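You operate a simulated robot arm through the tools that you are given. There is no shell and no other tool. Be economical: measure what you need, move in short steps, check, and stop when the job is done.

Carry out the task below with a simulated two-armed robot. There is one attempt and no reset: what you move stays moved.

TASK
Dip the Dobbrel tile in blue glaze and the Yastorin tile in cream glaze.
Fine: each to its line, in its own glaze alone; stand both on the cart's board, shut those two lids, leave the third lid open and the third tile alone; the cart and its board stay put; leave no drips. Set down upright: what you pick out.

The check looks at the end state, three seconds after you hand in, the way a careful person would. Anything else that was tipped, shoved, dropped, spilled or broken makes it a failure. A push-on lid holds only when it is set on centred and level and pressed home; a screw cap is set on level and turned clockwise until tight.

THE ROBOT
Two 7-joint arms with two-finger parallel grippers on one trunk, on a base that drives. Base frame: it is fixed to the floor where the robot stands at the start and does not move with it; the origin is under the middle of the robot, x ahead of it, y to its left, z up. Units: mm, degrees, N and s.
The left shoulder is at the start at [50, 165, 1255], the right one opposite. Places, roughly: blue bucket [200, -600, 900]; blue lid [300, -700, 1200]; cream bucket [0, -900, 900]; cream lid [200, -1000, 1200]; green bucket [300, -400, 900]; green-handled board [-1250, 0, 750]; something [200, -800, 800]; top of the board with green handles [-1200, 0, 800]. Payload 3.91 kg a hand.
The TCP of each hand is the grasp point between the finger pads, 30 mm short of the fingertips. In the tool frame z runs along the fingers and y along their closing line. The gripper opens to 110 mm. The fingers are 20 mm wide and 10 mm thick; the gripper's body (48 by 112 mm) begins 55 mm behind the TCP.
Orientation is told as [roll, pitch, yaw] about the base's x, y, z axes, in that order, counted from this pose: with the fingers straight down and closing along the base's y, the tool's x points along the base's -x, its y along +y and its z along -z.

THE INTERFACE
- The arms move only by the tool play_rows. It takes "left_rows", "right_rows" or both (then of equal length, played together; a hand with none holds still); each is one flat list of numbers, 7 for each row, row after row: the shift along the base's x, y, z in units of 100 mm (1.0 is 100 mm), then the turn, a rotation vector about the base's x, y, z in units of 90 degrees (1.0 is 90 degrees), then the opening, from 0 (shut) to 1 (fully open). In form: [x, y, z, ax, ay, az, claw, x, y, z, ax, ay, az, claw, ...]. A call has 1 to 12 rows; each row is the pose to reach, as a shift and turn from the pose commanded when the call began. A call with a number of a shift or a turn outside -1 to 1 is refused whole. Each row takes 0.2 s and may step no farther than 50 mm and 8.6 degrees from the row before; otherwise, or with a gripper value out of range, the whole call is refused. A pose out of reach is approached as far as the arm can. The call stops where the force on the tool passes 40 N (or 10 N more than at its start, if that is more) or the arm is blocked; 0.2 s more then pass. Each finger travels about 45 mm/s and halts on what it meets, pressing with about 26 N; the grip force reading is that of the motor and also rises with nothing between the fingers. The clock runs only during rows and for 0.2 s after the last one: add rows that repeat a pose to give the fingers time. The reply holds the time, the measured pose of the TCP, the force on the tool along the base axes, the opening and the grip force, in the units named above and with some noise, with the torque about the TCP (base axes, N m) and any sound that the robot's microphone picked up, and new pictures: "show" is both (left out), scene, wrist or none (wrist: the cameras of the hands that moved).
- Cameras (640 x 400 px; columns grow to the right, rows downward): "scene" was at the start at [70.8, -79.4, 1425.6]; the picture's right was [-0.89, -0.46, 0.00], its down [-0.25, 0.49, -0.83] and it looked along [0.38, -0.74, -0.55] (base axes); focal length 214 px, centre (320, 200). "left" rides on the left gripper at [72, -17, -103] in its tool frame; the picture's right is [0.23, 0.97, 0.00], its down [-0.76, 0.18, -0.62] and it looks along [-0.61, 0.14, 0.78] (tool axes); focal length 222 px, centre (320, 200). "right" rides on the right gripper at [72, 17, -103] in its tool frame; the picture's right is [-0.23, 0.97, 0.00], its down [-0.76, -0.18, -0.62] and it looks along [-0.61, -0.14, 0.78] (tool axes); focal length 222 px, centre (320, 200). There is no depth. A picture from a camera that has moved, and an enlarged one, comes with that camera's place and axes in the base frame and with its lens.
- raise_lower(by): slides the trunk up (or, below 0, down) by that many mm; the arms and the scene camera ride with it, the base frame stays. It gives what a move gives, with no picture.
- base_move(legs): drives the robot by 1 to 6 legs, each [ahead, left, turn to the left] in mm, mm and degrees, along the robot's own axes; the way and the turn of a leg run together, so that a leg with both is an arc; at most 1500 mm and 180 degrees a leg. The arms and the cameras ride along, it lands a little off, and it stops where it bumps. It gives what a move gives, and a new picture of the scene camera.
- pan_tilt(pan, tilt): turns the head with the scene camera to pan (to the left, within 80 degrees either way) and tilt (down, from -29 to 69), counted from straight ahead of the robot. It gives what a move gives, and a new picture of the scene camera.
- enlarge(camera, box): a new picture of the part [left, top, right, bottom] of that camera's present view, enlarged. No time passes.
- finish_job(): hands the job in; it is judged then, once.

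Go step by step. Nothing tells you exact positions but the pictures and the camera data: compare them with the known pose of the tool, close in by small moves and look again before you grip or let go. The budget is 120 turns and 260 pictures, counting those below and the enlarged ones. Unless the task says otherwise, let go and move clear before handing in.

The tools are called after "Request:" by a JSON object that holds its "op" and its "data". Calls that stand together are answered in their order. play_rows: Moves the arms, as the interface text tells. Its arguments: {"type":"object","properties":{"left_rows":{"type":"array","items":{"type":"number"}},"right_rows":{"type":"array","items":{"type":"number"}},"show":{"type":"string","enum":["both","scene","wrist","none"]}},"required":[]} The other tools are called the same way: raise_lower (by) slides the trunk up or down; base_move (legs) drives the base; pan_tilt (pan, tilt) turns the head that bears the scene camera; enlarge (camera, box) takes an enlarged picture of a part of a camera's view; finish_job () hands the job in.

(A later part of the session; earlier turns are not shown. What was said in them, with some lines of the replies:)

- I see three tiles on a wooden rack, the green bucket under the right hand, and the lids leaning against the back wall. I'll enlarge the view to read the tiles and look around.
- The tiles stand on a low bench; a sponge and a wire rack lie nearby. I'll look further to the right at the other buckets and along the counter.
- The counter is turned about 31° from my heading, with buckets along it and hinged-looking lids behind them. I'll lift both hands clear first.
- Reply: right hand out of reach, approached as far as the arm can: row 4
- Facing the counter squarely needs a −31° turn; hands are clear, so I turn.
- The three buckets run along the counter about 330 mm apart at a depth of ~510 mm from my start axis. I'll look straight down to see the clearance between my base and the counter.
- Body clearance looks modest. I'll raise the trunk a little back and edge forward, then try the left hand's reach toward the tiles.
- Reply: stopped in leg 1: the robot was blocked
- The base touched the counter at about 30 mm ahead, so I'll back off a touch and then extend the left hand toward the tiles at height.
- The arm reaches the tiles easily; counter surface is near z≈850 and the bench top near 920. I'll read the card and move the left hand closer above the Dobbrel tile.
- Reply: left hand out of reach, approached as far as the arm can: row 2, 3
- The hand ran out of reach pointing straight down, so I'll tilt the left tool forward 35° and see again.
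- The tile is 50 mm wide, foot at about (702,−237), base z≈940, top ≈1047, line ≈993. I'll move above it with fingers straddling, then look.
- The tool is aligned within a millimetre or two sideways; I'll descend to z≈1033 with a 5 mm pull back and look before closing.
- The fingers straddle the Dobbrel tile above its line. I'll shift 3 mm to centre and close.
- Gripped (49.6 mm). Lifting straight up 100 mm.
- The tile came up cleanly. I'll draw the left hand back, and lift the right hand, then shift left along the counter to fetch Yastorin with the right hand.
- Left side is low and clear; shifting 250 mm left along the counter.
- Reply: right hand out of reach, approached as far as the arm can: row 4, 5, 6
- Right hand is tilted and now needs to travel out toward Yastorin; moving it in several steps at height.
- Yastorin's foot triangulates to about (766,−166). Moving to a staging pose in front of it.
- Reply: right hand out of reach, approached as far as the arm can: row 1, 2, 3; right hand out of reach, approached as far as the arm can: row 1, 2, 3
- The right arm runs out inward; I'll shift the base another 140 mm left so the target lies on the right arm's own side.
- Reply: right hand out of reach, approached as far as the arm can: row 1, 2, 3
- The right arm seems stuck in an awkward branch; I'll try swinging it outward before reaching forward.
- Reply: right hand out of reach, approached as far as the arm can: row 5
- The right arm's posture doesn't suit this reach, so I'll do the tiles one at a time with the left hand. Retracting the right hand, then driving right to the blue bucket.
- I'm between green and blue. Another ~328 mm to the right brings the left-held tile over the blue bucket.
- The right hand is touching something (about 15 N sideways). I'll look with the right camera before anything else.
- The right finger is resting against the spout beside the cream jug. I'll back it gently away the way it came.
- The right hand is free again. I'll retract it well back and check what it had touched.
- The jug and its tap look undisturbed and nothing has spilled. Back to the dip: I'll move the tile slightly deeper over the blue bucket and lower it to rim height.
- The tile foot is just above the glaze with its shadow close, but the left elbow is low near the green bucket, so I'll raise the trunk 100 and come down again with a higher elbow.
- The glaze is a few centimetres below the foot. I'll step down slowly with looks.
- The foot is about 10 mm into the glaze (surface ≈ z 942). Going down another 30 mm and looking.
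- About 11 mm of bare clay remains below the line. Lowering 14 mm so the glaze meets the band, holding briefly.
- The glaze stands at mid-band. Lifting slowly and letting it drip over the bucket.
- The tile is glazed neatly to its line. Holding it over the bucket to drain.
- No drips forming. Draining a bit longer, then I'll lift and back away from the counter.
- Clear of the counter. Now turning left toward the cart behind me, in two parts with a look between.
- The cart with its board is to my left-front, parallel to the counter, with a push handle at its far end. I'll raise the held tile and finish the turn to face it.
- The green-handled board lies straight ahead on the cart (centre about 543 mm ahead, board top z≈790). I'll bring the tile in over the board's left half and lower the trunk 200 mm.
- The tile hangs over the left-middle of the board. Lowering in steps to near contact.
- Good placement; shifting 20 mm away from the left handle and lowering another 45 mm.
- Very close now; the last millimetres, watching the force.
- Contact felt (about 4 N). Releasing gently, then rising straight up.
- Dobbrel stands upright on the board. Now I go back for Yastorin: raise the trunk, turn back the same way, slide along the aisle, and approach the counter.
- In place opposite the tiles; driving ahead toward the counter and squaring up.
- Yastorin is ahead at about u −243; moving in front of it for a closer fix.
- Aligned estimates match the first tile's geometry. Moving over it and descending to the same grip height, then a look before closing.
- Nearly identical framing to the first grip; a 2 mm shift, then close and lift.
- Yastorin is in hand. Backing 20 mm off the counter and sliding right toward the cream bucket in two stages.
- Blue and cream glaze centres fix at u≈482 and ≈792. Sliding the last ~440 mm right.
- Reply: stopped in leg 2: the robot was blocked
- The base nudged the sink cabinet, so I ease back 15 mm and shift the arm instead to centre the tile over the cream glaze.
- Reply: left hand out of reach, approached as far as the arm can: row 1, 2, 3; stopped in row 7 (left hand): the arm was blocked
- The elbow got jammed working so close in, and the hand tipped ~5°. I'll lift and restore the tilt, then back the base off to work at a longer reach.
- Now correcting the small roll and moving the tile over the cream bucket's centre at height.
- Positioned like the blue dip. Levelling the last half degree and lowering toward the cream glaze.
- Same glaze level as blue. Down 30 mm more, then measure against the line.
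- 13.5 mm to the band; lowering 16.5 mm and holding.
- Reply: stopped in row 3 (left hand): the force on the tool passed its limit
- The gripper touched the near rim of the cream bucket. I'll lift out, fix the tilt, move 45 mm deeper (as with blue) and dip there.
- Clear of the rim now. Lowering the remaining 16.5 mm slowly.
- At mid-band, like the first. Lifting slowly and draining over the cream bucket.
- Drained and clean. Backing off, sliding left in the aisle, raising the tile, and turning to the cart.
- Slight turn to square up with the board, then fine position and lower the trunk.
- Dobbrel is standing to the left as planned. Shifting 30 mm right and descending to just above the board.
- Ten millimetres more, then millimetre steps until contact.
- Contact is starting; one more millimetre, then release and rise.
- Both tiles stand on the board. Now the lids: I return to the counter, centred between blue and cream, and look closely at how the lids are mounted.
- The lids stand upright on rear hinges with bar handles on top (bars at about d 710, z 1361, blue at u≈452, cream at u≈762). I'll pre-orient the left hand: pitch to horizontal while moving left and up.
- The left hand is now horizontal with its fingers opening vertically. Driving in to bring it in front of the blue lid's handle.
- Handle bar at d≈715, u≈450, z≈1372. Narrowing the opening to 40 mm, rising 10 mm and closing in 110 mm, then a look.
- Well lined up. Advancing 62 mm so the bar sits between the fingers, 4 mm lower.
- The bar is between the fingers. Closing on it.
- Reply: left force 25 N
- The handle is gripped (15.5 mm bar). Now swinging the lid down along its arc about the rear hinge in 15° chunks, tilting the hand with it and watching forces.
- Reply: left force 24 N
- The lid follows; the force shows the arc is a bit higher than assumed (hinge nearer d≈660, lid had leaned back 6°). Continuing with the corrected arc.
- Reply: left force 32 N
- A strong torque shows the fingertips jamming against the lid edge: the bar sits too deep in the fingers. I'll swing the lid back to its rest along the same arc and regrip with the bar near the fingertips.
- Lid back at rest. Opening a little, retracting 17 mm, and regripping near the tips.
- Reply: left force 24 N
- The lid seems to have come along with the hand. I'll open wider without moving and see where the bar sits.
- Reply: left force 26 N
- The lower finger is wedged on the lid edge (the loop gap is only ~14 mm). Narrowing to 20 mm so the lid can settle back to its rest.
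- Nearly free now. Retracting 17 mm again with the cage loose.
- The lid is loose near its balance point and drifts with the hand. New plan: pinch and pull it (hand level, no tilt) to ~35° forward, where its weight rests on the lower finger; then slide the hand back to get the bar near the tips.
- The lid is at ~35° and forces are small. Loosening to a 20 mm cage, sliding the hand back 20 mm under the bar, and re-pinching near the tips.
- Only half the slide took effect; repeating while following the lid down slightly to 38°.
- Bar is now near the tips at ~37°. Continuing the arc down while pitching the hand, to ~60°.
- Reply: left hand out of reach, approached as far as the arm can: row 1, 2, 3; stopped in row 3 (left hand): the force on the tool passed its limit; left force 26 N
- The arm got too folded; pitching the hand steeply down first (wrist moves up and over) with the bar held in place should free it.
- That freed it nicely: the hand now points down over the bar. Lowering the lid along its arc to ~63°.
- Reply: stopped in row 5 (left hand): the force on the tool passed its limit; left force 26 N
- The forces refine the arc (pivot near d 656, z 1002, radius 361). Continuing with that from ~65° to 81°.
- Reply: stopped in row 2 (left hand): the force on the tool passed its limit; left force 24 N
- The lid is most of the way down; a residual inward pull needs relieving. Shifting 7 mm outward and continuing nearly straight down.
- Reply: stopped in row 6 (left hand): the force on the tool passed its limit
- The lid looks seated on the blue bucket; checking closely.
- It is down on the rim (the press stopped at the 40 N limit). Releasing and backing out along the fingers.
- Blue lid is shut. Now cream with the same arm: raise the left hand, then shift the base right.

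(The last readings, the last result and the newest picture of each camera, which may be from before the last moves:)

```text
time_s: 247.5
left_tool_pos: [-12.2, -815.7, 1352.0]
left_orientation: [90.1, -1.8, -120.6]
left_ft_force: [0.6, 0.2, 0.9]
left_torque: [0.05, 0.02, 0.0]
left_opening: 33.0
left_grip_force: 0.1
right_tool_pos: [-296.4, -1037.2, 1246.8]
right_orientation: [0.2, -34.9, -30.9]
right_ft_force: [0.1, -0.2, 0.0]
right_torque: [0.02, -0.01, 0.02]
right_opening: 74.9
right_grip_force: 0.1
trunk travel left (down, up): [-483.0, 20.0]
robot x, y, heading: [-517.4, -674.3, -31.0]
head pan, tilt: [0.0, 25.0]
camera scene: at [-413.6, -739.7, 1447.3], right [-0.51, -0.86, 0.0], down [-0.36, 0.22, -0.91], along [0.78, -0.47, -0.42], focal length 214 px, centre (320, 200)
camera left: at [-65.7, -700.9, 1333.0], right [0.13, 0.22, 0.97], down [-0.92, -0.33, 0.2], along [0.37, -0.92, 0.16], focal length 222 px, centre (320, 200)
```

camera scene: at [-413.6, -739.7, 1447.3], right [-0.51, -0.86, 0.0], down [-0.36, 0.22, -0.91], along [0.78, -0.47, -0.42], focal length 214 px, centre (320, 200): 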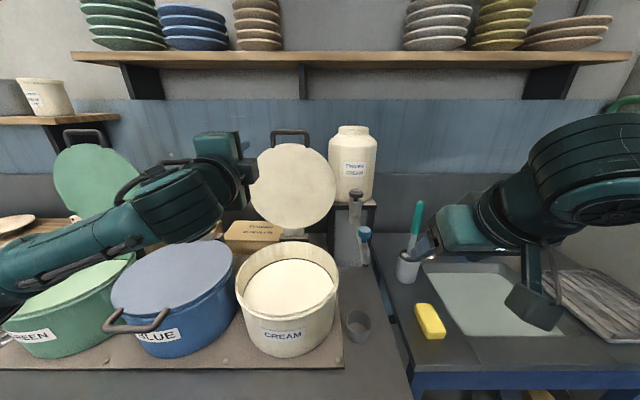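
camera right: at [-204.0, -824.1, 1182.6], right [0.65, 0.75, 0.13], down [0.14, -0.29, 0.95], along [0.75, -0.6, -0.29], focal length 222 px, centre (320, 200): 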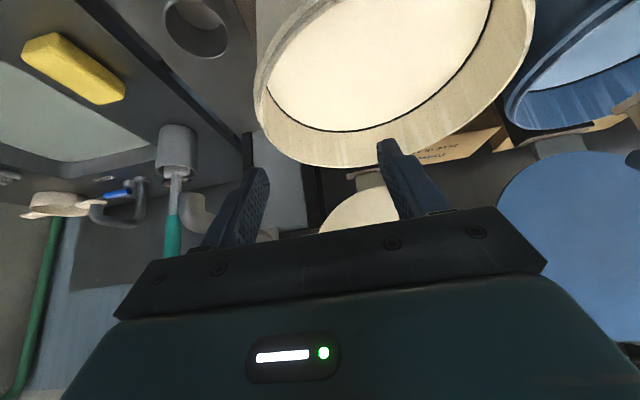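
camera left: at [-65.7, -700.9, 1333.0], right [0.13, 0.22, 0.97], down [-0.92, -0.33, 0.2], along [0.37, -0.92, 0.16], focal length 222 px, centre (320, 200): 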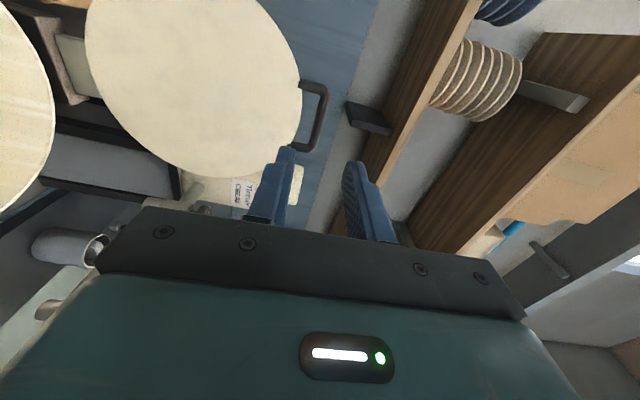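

Cream bar at about d 700, u 755, z 1361. Bringing the hand in front of it.

Request:
{"op": "play_rows", "data": {"left_rows": [0.23, -0.24, 0.04, 0, 0, 0, 0.22, 0.46, -0.48, 0.08, 0, 0, 0, 0.22, 0.7, -0.72, 0.11, 0, 0, 0, 0.22], "show": "none"}}

Request:
{"op": "play_rows", "data": {"left_rows": [0.23, -0.24, 0, 0, 0, 0, 0.22, 0.46, -0.48, 0, 0, 0, 0, 0.22, 0.67, -0.69, 0, 0, 0, 0, 0.22, 0.67, -0.69, 0, 0, 0, 0, 0.22], "show": "wrist"}}

```text
time_s: 248.3
left_tool_pos: [57.4, -890.2, 1361.9]
left_orientation: [89.9, -1.8, -120.6]
left_ft_force: [1.5, 0.1, -0.5]
left_torque: [0.03, -0.02, -0.01]
left_opening: 24.0
left_grip_force: 0.0
right_tool_pos: [-295.6, -1036.7, 1246.1]
right_orientation: [0.3, -34.7, -30.9]
right_ft_force: [0.8, 0.5, 0.0]
right_torque: [-0.01, -0.04, 0.02]
right_opening: 74.9
right_grip_force: 0.0
trunk travel left (down, up): [-483.0, 20.0]
robot x, y, heading: [-517.6, -678.4, -31.1]
head pan, tilt: [0.0, 25.0]
```

```text
time_s: 249.3
left_tool_pos: [123.1, -957.7, 1363.2]
left_orientation: [89.9, -1.8, -120.6]
left_ft_force: [0.6, -1.0, -0.3]
left_torque: [-0.02, -0.06, 0.0]
left_opening: 24.3
left_grip_force: 0.0
right_tool_pos: [-295.4, -1035.7, 1248.1]
right_orientation: [0.1, -34.9, -30.9]
right_ft_force: [0.8, 0.0, 0.1]
right_torque: [-0.03, 0.0, -0.03]
right_opening: 74.7
right_grip_force: 0.0
trunk travel left (down, up): [-483.0, 20.0]
robot x, y, heading: [-522.9, -673.2, -31.2]
head pan, tilt: [0.0, 25.0]
camera left: at [70.6, -843.2, 1344.1], right [0.13, 0.22, 0.97], down [-0.92, -0.33, 0.2], along [0.37, -0.92, 0.16], focal length 222 px, centre (320, 200)
```

left: 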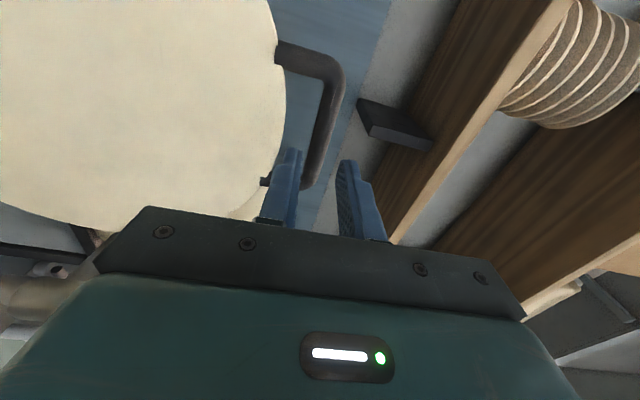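

Aligned vertically with the bar. Advancing 81 mm so the bar sits near the fingertips, then pinching.

Request:
{"op": "play_rows", "data": {"left_rows": [0.17, -0.1, 0.005, 0, 0, 0, 0.22, 0.35, -0.21, 0.005, 0, 0, 0, 0.22, 0.52, -0.31, 0.005, 0, 0, 0, 0.22, 0.69, -0.415, 0.005, 0, 0, 0, 0.22, 0.69, -0.415, 0.005, 0, 0, 0, 0.22, 0.69, -0.415, 0.005, 0, 0, 0, 0.1, 0.69, -0.415, 0.005, 0, 0, 0, 0.05, 0.69, -0.415, 0.005, 0, 0, 0, 0.05], "show": "wrist"}}

```text
time_s: 251.1
left_tool_pos: [194.7, -999.6, 1364.2]
left_orientation: [89.8, -1.6, -120.6]
left_ft_force: [-0.6, 0.2, -5.2]
left_torque: [0.81, -0.47, -0.28]
left_opening: 16.1
left_grip_force: 44.8
right_tool_pos: [-295.4, -1036.3, 1246.5]
right_orientation: [0.1, -34.8, -30.8]
right_ft_force: [0.9, -0.2, -0.4]
right_torque: [0.01, -0.06, -0.02]
right_opening: 74.7
right_grip_force: 0.0
trunk travel left (down, up): [-483.0, 20.0]
robot x, y, heading: [-522.0, -675.0, -31.1]
head pan, tilt: [0.0, 25.0]
camera left: at [141.1, -885.8, 1344.7], right [0.13, 0.22, 0.97], down [-0.92, -0.33, 0.2], along [0.37, -0.92, 0.16], focal length 222 px, centre (320, 200)
```

left: 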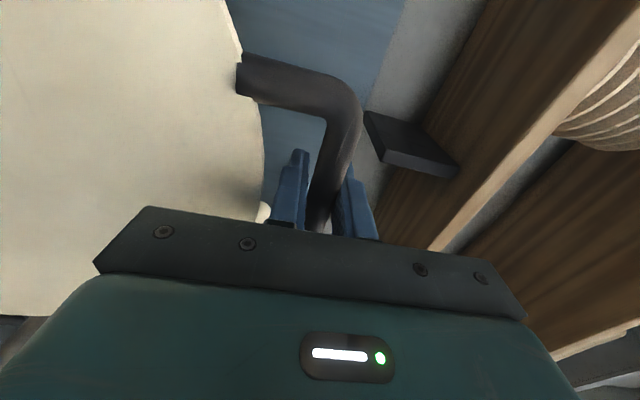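

Cream handle pinched near the tips. Pulling it level along the arc to ~30°.

Request:
{"op": "play_rows", "data": {"left_rows": [-0.232, 0.14, 0.02, 0, 0, 0, 0.05, -0.476, 0.286, 0.019, 0, 0, 0, 0.05, -0.718, 0.432, -0.005, 0, 0, 0, 0.05, -0.958, 0.576, -0.051, 0, 0, 0, 0.05, -0.958, 0.576, -0.051, 0, 0, 0, 0.05], "show": "none"}}

Request:
{"op": "play_rows", "data": {"left_rows": [-0.236, 0.142, -0.067, 0, 0, 0, 0.05, -0.467, 0.281, -0.156, 0, 0, 0, 0.05, -0.692, 0.416, -0.266, 0, 0, 0, 0.05, -0.908, 0.545, -0.396, 0, 0, 0, 0.05, -0.908, 0.545, -0.396, 0, 0, 0, 0.05], "show": "scene"}}

```text
time_s: 252.3
left_tool_pos: [98.1, -944.2, 1355.0]
left_orientation: [89.5, -1.7, -120.8]
left_ft_force: [-2.2, -7.7, -17.0]
left_torque: [0.79, -0.51, 0.11]
left_opening: 16.1
left_grip_force: 44.9
right_tool_pos: [-294.8, -1039.3, 1245.5]
right_orientation: [0.3, -34.7, -31.1]
right_ft_force: [0.4, -0.4, 0.6]
right_torque: [-0.01, 0.02, -0.01]
right_opening: 74.7
right_grip_force: 0.0
trunk travel left (down, up): [-483.0, 20.0]
robot x, y, heading: [-520.0, -677.2, -30.9]
head pan, tilt: [0.0, 25.0]
```

```text
time_s: 253.5
left_tool_pos: [12.7, -892.4, 1312.5]
left_orientation: [89.0, -1.6, -120.4]
left_ft_force: [9.7, -16.1, -26.2]
left_torque: [0.7, -0.68, 0.81]
left_opening: 15.8
left_grip_force: 44.8
right_tool_pos: [-292.3, -1040.0, 1244.3]
right_orientation: [0.3, -34.6, -31.0]
right_ft_force: [0.8, 0.1, -0.3]
right_torque: [-0.01, 0.0, 0.03]
right_opening: 74.7
right_grip_force: 0.0
trunk travel left (down, up): [-483.0, 20.0]
robot x, y, heading: [-516.8, -676.2, -30.8]
head pan, tilt: [0.0, 25.0]
camera scene: at [-409.1, -744.0, 1446.6], right [-0.51, -0.86, 0.0], down [-0.37, 0.22, -0.9], along [0.78, -0.46, -0.43], focal length 214 px, centre (320, 200)
```

scene: 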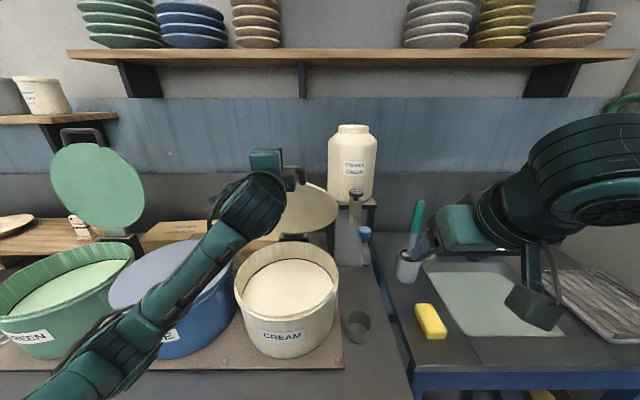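

Force shows the bar slightly lower than my arc; updating it. Now pitching the hand down over the bar while easing to ~44°.

Request:
{"op": "play_rows", "data": {"left_rows": [-0.002, 0.001, -0.085, 0.0458, 0.0762, 0, 0.05, -0.062, 0.037, -0.116, 0.0916, 0.1524, 0, 0.05, -0.118, 0.071, -0.15, 0.1374, 0.2286, 0, 0.05, -0.172, 0.104, -0.188, 0.1832, 0.3048, 0, 0.05, -0.222, 0.133, -0.228, 0.229, 0.381, 0, 0.05, -0.269, 0.162, -0.272, 0.2748, 0.4572, 0, 0.05, -0.313, 0.188, -0.32, 0.3206, 0.5334, 0, 0.05, -0.355, 0.213, -0.371, 0.3664, 0.6096, 0, 0.05, -0.355, 0.213, -0.371, 0.3664, 0.6096, 0, 0.05], "show": "both"}}

```text
time_s: 254.1
left_tool_pos: [5.5, -888.4, 1308.7]
left_orientation: [75.0, -0.8, -120.4]
left_ft_force: [20.5, -18.4, -13.8]
left_torque: [-0.64, -4.91, -0.16]
left_opening: 15.2
left_grip_force: 45.2
right_tool_pos: [-293.9, -1039.1, 1246.7]
right_orientation: [0.3, -34.7, -31.0]
right_ft_force: [0.1, -0.1, 0.1]
right_torque: [-0.02, -0.05, 0.02]
right_opening: 74.6
right_grip_force: 0.0
trunk travel left (down, up): [-483.0, 20.0]
robot x, y, heading: [-520.7, -676.6, -31.0]
head pan, tilt: [0.0, 25.0]
stopped in row 3 (left hand): the force on the tool passed its limit (the readings are from after the stop); the commanded pose is now the measured one
camera scene: at [-410.2, -743.1, 1447.0], right [-0.52, -0.86, 0.0], down [-0.36, 0.22, -0.9], along [0.78, -0.47, -0.43], focal length 214 px, centre (320, 200)
camera left: at [-47.4, -772.4, 1317.3], right [0.34, 0.08, 0.94], down [-0.86, -0.37, 0.34], along [0.38, -0.93, -0.06], focal length 222 px, centre (320, 200)
```

scene: 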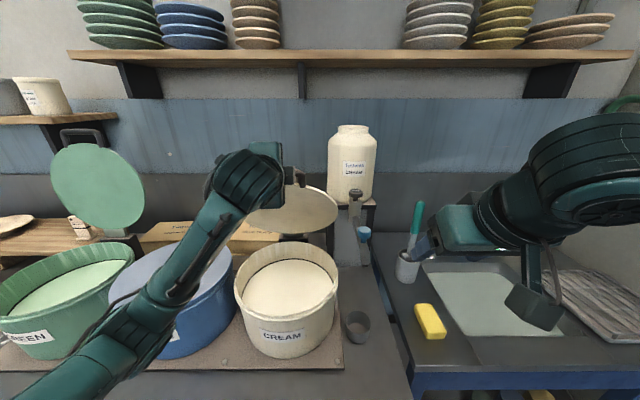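
left: 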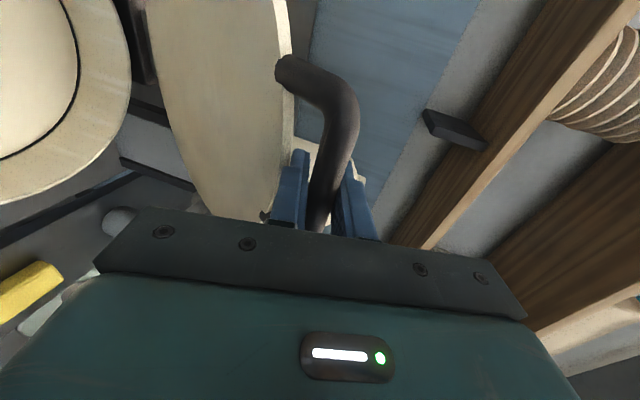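

Same jam: the bar sits too deep here too. Levelling the hand, loosening to a cage, sliding back 28 mm under the bar and re-pinching at the tips.

Request:
{"op": "play_rows", "data": {"left_rows": [0, 0, 0, -0.0429, -0.0714, 0, 0.05, 0, 0, 0, -0.0858, -0.1428, 0, 0.05, 0, 0, -0.02, -0.0858, -0.1428, 0, 0.12, 0, 0, -0.04, -0.0858, -0.1428, 0, 0.18, -0.077, 0.046, -0.06, -0.0858, -0.1428, 0, 0.18, -0.154, 0.093, -0.08, -0.0858, -0.1428, 0, 0.18, -0.24, 0.144, -0.1, -0.0858, -0.1428, 0, 0.18, -0.24, 0.144, -0.1, -0.0858, -0.1428, 0, 0.18, -0.24, 0.144, -0.1, -0.0858, -0.1428, 0, 0.1, -0.24, 0.144, -0.1, -0.0858, -0.1428, 0, 0.05, -0.24, 0.144, -0.1, -0.0858, -0.1428, 0, 0.05], "show": "wrist"}}

```text
time_s: 256.5
left_tool_pos: [-21.2, -871.0, 1300.6]
left_orientation: [90.2, -1.3, -120.7]
left_ft_force: [4.5, -2.2, -11.0]
left_torque: [0.94, -0.32, -0.06]
left_opening: 15.9
left_grip_force: 45.1
right_tool_pos: [-295.5, -1037.3, 1246.9]
right_orientation: [0.2, -34.8, -30.9]
right_ft_force: [0.3, 0.5, 1.0]
right_torque: [0.0, -0.01, 0.01]
right_opening: 75.2
right_grip_force: 0.0
trunk travel left (down, up): [-483.0, 20.0]
robot x, y, heading: [-519.7, -677.0, -31.0]
head pan, tilt: [0.0, 25.0]
camera left: at [-72.4, -756.0, 1281.5], right [0.13, 0.22, 0.97], down [-0.92, -0.33, 0.19], along [0.36, -0.92, 0.16], focal length 222 px, centre (320, 200)
```

left: 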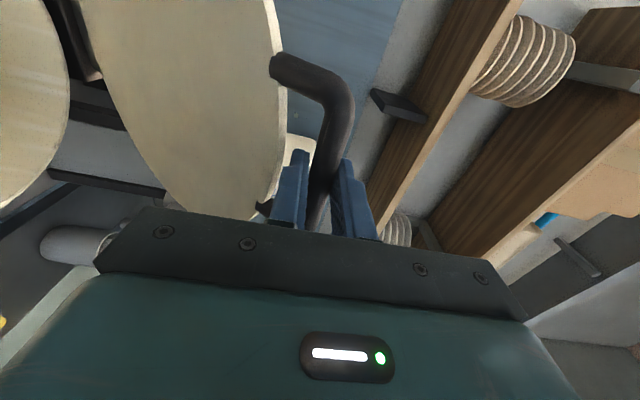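

Bar is now near the tips. Repeating the pitch-down over the bar.

Request:
{"op": "play_rows", "data": {"left_rows": [-0.055, 0.033, 0.003, 0.0458, 0.0762, 0, 0.05, -0.091, 0.055, 0.002, 0.0916, 0.1524, 0, 0.05, -0.123, 0.074, -0.002, 0.1374, 0.2286, 0, 0.05, -0.149, 0.09, -0.008, 0.1832, 0.3048, 0, 0.05, -0.172, 0.104, -0.019, 0.229, 0.381, 0, 0.05, -0.191, 0.115, -0.033, 0.2748, 0.4572, 0, 0.05, -0.206, 0.124, -0.051, 0.3206, 0.5334, 0, 0.05, -0.219, 0.131, -0.075, 0.3664, 0.6096, 0, 0.05, -0.219, 0.131, -0.075, 0.3664, 0.6096, 0, 0.05], "show": "both"}}

```text
time_s: 258.5
left_tool_pos: [-44.8, -855.9, 1293.9]
left_orientation: [26.3, -0.3, -119.6]
left_ft_force: [1.4, -0.2, -0.3]
left_torque: [0.16, -0.26, -0.61]
left_opening: 15.5
left_grip_force: 45.1
right_tool_pos: [-296.2, -1037.1, 1246.3]
right_orientation: [0.2, -34.9, -30.9]
right_ft_force: [-0.2, 0.1, 0.5]
right_torque: [0.02, 0.02, 0.03]
right_opening: 74.8
right_grip_force: 0.0
trunk travel left (down, up): [-483.0, 20.0]
robot x, y, heading: [-519.5, -676.4, -30.9]
head pan, tilt: [0.0, 25.0]
camera scene: at [-413.3, -739.8, 1447.4], right [-0.52, -0.86, 0.0], down [-0.36, 0.22, -0.91], along [0.78, -0.47, -0.42], focal length 214 px, centre (320, 200)
camera left: at [-61.3, -762.3, 1379.3], right [0.87, -0.23, 0.43], down [-0.48, -0.6, 0.64], along [0.11, -0.77, -0.63], focal length 222 px, centre (320, 200)
```

scene: 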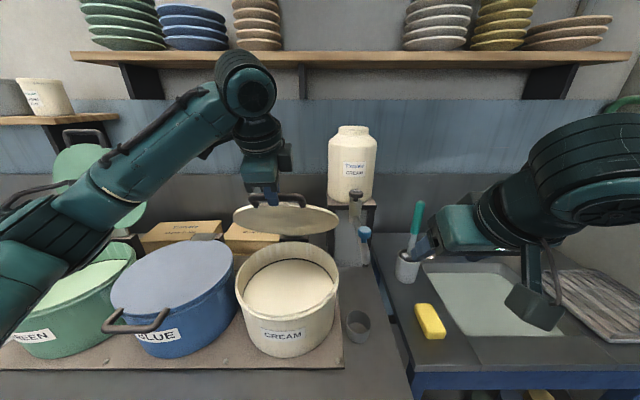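
left: 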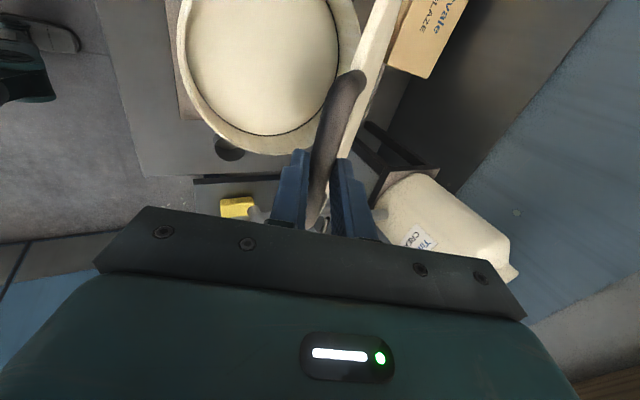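

Free and balanced (no force). Lowering the cream lid along the path that worked for blue.

Request:
{"op": "play_rows", "data": {"left_rows": [-0.166, 0.1, -0.219, 0, 0, 0, 0.05, -0.329, 0.198, -0.539, 0, 0, 0, 0.05, -0.449, 0.27, -0.77, 0, 0, 0, 0.05, -0.539, 0.324, -0.959, 0, 0, 0, 0.05, -0.539, 0.324, -0.959, 0, 0, 0, 0.05], "show": "none"}}

```text
time_s: 259.7
left_tool_pos: [-103.2, -820.1, 1199.7]
left_orientation: [26.6, -0.4, -119.7]
left_ft_force: [-22.7, 19.5, 12.5]
left_torque: [0.18, 0.39, -0.63]
left_opening: 15.5
left_grip_force: 44.7
right_tool_pos: [-299.6, -1033.5, 1249.9]
right_orientation: [0.3, -35.2, -30.9]
right_ft_force: [-0.1, 1.2, 0.1]
right_torque: [-0.01, -0.03, 0.01]
right_opening: 74.6
right_grip_force: 0.0
trunk travel left (down, up): [-483.0, 20.0]
robot x, y, heading: [-519.2, -677.9, -31.0]
head pan, tilt: [0.0, 25.0]
```

Radial force says the cream arc is ~10 mm wider; correcting outward and continuing.

Request:
{"op": "play_rows", "data": {"left_rows": [-0.094, 0.057, 0.02, 0, 0, 0, 0.05, -0.184, 0.111, -0.23, 0, 0, 0, 0.05, -0.261, 0.157, -0.48, 0, 0, 0, 0.05, -0.326, 0.196, -0.71, 0, 0, 0, 0.05, -0.377, 0.227, -0.96, 0, 0, 0, 0.05, -0.377, 0.227, -0.96, 0, 0, 0, 0.05], "show": "scene"}}

```text
time_s: 261.1
left_tool_pos: [-131.5, -805.5, 1101.1]
left_orientation: [26.4, -0.5, -119.5]
left_ft_force: [18.3, -25.7, -5.1]
left_torque: [-0.92, -0.15, -0.96]
left_opening: 15.5
left_grip_force: 44.6
right_tool_pos: [-293.3, -1039.7, 1245.8]
right_orientation: [0.3, -34.6, -31.0]
right_ft_force: [-0.5, 0.4, -0.2]
right_torque: [-0.02, -0.02, -0.01]
right_opening: 74.8
right_grip_force: 0.0
trunk travel left (down, up): [-483.0, 20.0]
robot x, y, heading: [-522.4, -678.0, -30.8]
head pan, tilt: [0.0, 25.0]
camera scene: at [-410.2, -743.9, 1446.8], right [-0.52, -0.86, 0.0], down [-0.36, 0.22, -0.9], along [0.78, -0.47, -0.43], focal length 214 px, centre (320, 200)
```

scene: 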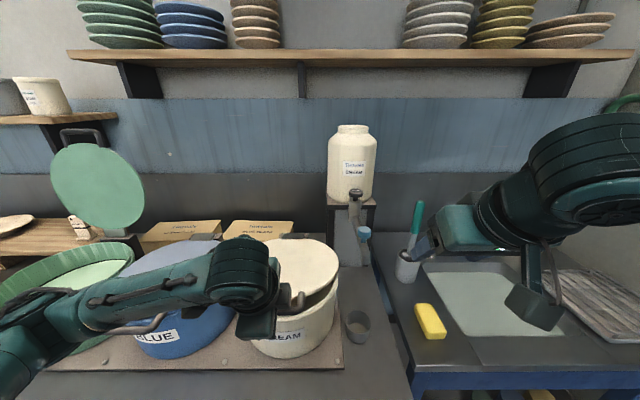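

Lid nearly down; relieving 10 mm and lowering the last part until it seats.

Request:
{"op": "play_rows", "data": {"left_rows": [0.086, -0.052, 0, 0, 0, 0, 0.05, 0.077, -0.046, -0.15, 0, 0, 0, 0.05, 0.064, -0.039, -0.3, 0, 0, 0, 0.05, 0.051, -0.031, -0.45, 0, 0, 0, 0.05, 0.047, -0.028, -0.53, 0, 0, 0, 0.05, 0.047, -0.028, -0.6, 0, 0, 0, 0.05, 0.047, -0.028, -0.66, 0, 0, 0, 0.05], "show": "none"}}

Request:
{"op": "enlarge", "data": {"camera": "scene", "box": [90, 210, 370, 385]}}

```text
time_s: 262.7
left_tool_pos: [-127.0, -804.0, 1036.9]
left_orientation: [26.6, -0.1, -119.0]
left_ft_force: [2.2, -2.5, 15.8]
left_torque: [0.1, -0.16, -0.24]
left_opening: 16.0
left_grip_force: 15.0
right_tool_pos: [-294.6, -1038.3, 1246.5]
right_orientation: [0.2, -34.9, -30.9]
right_ft_force: [-0.3, -0.1, -0.5]
right_torque: [0.02, -0.01, 0.01]
right_opening: 74.5
right_grip_force: 0.1
trunk travel left (down, up): [-483.0, 20.0]
robot x, y, heading: [-517.4, -680.4, -31.1]
head pan, tilt: [0.0, 25.0]
```

```text
2.29 times, centred on (230, 298) of scene
camera zoom: at [-412.9, -740.7, 1447.3], right [-0.52, -0.86, 0.0], down [-0.36, 0.22, -0.91], along [0.78, -0.47, -0.42], focal length 490 px, centre (526, -23)
```

zoom: 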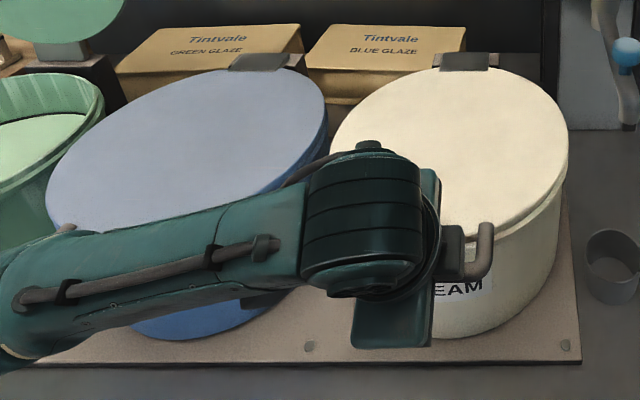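

The cream lid is down and pressed. Releasing and backing out along the fingers, then checking.

Request:
{"op": "play_rows", "data": {"left_rows": [0, 0, 0, 0, 0, 0, 0.12, 0, 0, 0, 0, 0, 0, 0.19, 0, 0, 0, 0, 0, 0, 0.19, -0.038, 0.023, 0.09, 0, 0, 0, 0.19, -0.077, 0.046, 0.18, 0, 0, 0, 0.19, -0.19, 0.115, 0.45, 0, 0, 0, 0.3, -0.34, 0.2, 0.8, 0, 0, 0, 0.3, -0.34, 0.2, 1, 0, 0, 0, 0.3], "show": "none"}}

Request:
{"op": "base_move", "data": {"legs": [[-250, 0, 0]]}}

Request:
{"op": "enlarge", "data": {"camera": "scene", "box": [60, 180, 380, 340]}}

```text
time_s: 264.5
left_tool_pos: [-164.6, -783.5, 1135.8]
left_orientation: [26.3, -0.3, -119.5]
left_ft_force: [0.5, 0.6, -0.3]
left_torque: [-0.02, 0.01, -0.01]
left_opening: 33.1
left_grip_force: 0.0
right_tool_pos: [-295.4, -1035.9, 1247.4]
right_orientation: [0.2, -34.9, -30.9]
right_ft_force: [0.6, 0.5, -0.2]
right_torque: [0.02, 0.01, 0.0]
right_opening: 74.7
right_grip_force: 0.1
trunk travel left (down, up): [-483.0, 20.0]
robot x, y, heading: [-518.7, -677.3, -31.2]
head pan, tilt: [0.0, 25.0]
```

```text
time_s: 266.3
left_tool_pos: [-376.8, -658.7, 1137.3]
left_orientation: [26.5, -0.4, -119.9]
left_ft_force: [0.9, 0.7, -0.1]
left_torque: [-0.02, -0.01, 0.01]
left_opening: 32.9
left_grip_force: 0.1
right_tool_pos: [-509.9, -910.1, 1247.2]
right_orientation: [0.2, -34.8, -31.2]
right_ft_force: [-1.0, 0.1, 0.8]
right_torque: [0.02, 0.01, 0.02]
right_opening: 75.0
right_grip_force: 0.1
trunk travel left (down, up): [-483.0, 20.0]
robot x, y, heading: [-731.2, -548.2, -31.2]
head pan, tilt: [0.0, 25.0]
camera scene: at [-625.4, -612.3, 1447.4], right [-0.52, -0.85, 0.0], down [-0.36, 0.22, -0.91], along [0.77, -0.47, -0.42], focal length 214 px, centre (320, 200)
```

scene: 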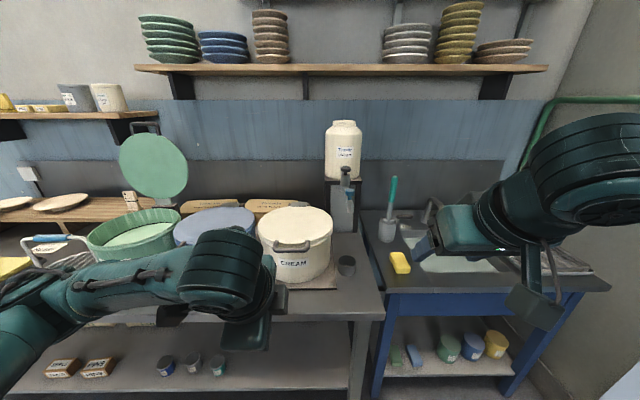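

```text
2.00 times, centred on (220, 260) of scene
camera zoom: at [-625.4, -612.3, 1447.4], right [-0.52, -0.85, 0.0], down [-0.36, 0.22, -0.91], along [0.77, -0.47, -0.42], focal length 429 px, centre (520, 80)
```

zoom: 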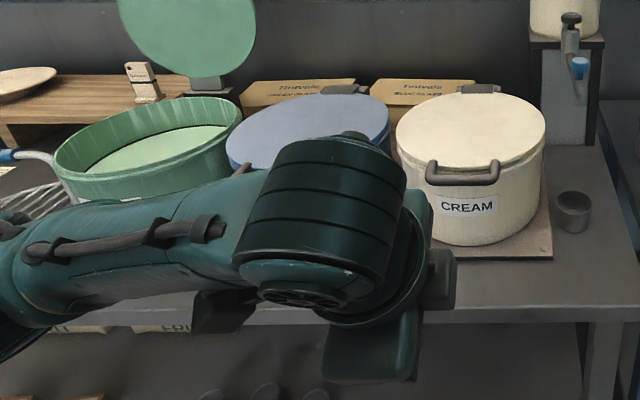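

Both lids sit flat. One last look at the blue lid and the surroundings from further left.

Request:
{"op": "base_move", "data": {"legs": [[0, 450, 0]]}}

Request:
{"op": "enlarge", "data": {"camera": "scene", "box": [280, 170, 540, 330]}}

```text
time_s: 269.1
left_tool_pos: [-138.5, -268.6, 1136.3]
left_orientation: [26.3, -0.3, -119.8]
left_ft_force: [0.4, 0.2, -0.9]
left_torque: [-0.03, 0.02, -0.02]
left_opening: 32.9
left_grip_force: 0.0
right_tool_pos: [-271.6, -519.0, 1247.0]
right_orientation: [0.2, -34.9, -31.2]
right_ft_force: [-0.1, 0.5, 0.1]
right_torque: [0.0, 0.01, 0.0]
right_opening: 74.5
right_grip_force: 0.1
trunk travel left (down, up): [-483.0, 20.0]
robot x, y, heading: [-489.6, -157.4, -31.2]
head pan, tilt: [0.0, 25.0]
camera scene: at [-387.7, -222.3, 1447.3], right [-0.52, -0.85, 0.0], down [-0.36, 0.22, -0.91], along [0.77, -0.47, -0.42], focal length 214 px, centre (320, 200)
```

scene: 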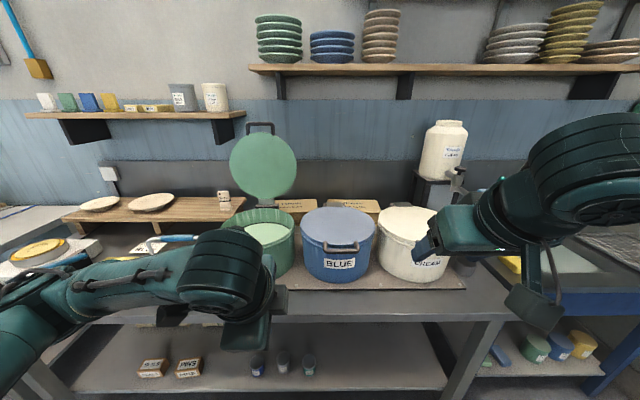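

```text
2.46 times, centred on (410, 250) of scene
camera zoom: at [-387.7, -222.3, 1447.3], right [-0.52, -0.85, 0.0], down [-0.36, 0.22, -0.91], along [0.77, -0.47, -0.42], focal length 528 px, centre (98, 77)
```

zoom: 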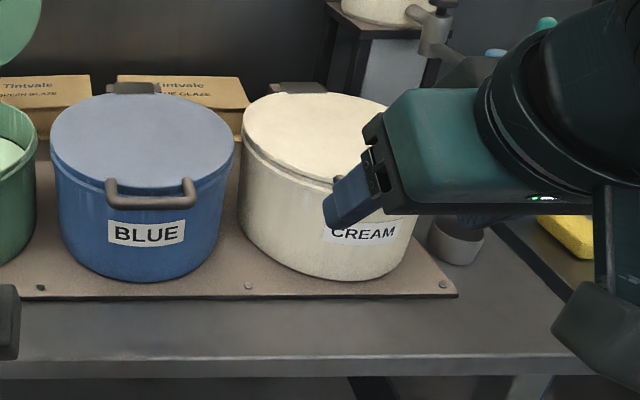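

Both lids are flush. The green lid is open, Gricato has not been touched, no drips show, and my hands are clear, so I'm handing in.

Request:
{"op": "finish_job", "data": {}}

```text
The job is handed in.
```

I dipped Dobbrel in blue and Yastorin in cream, each to its line, and stood both upright on the cart's board. The blue and cream lids are shut, the green lid is still open, and the Gricato tile was left alone. I saw no drips.

I bumped three things on the way. The right hand pressed on the cream jug's tap, the gripper touched the cream bucket's rim, and the base nudged the counter and the sink cabinet. I saw nothing moved or spilled by any of these.
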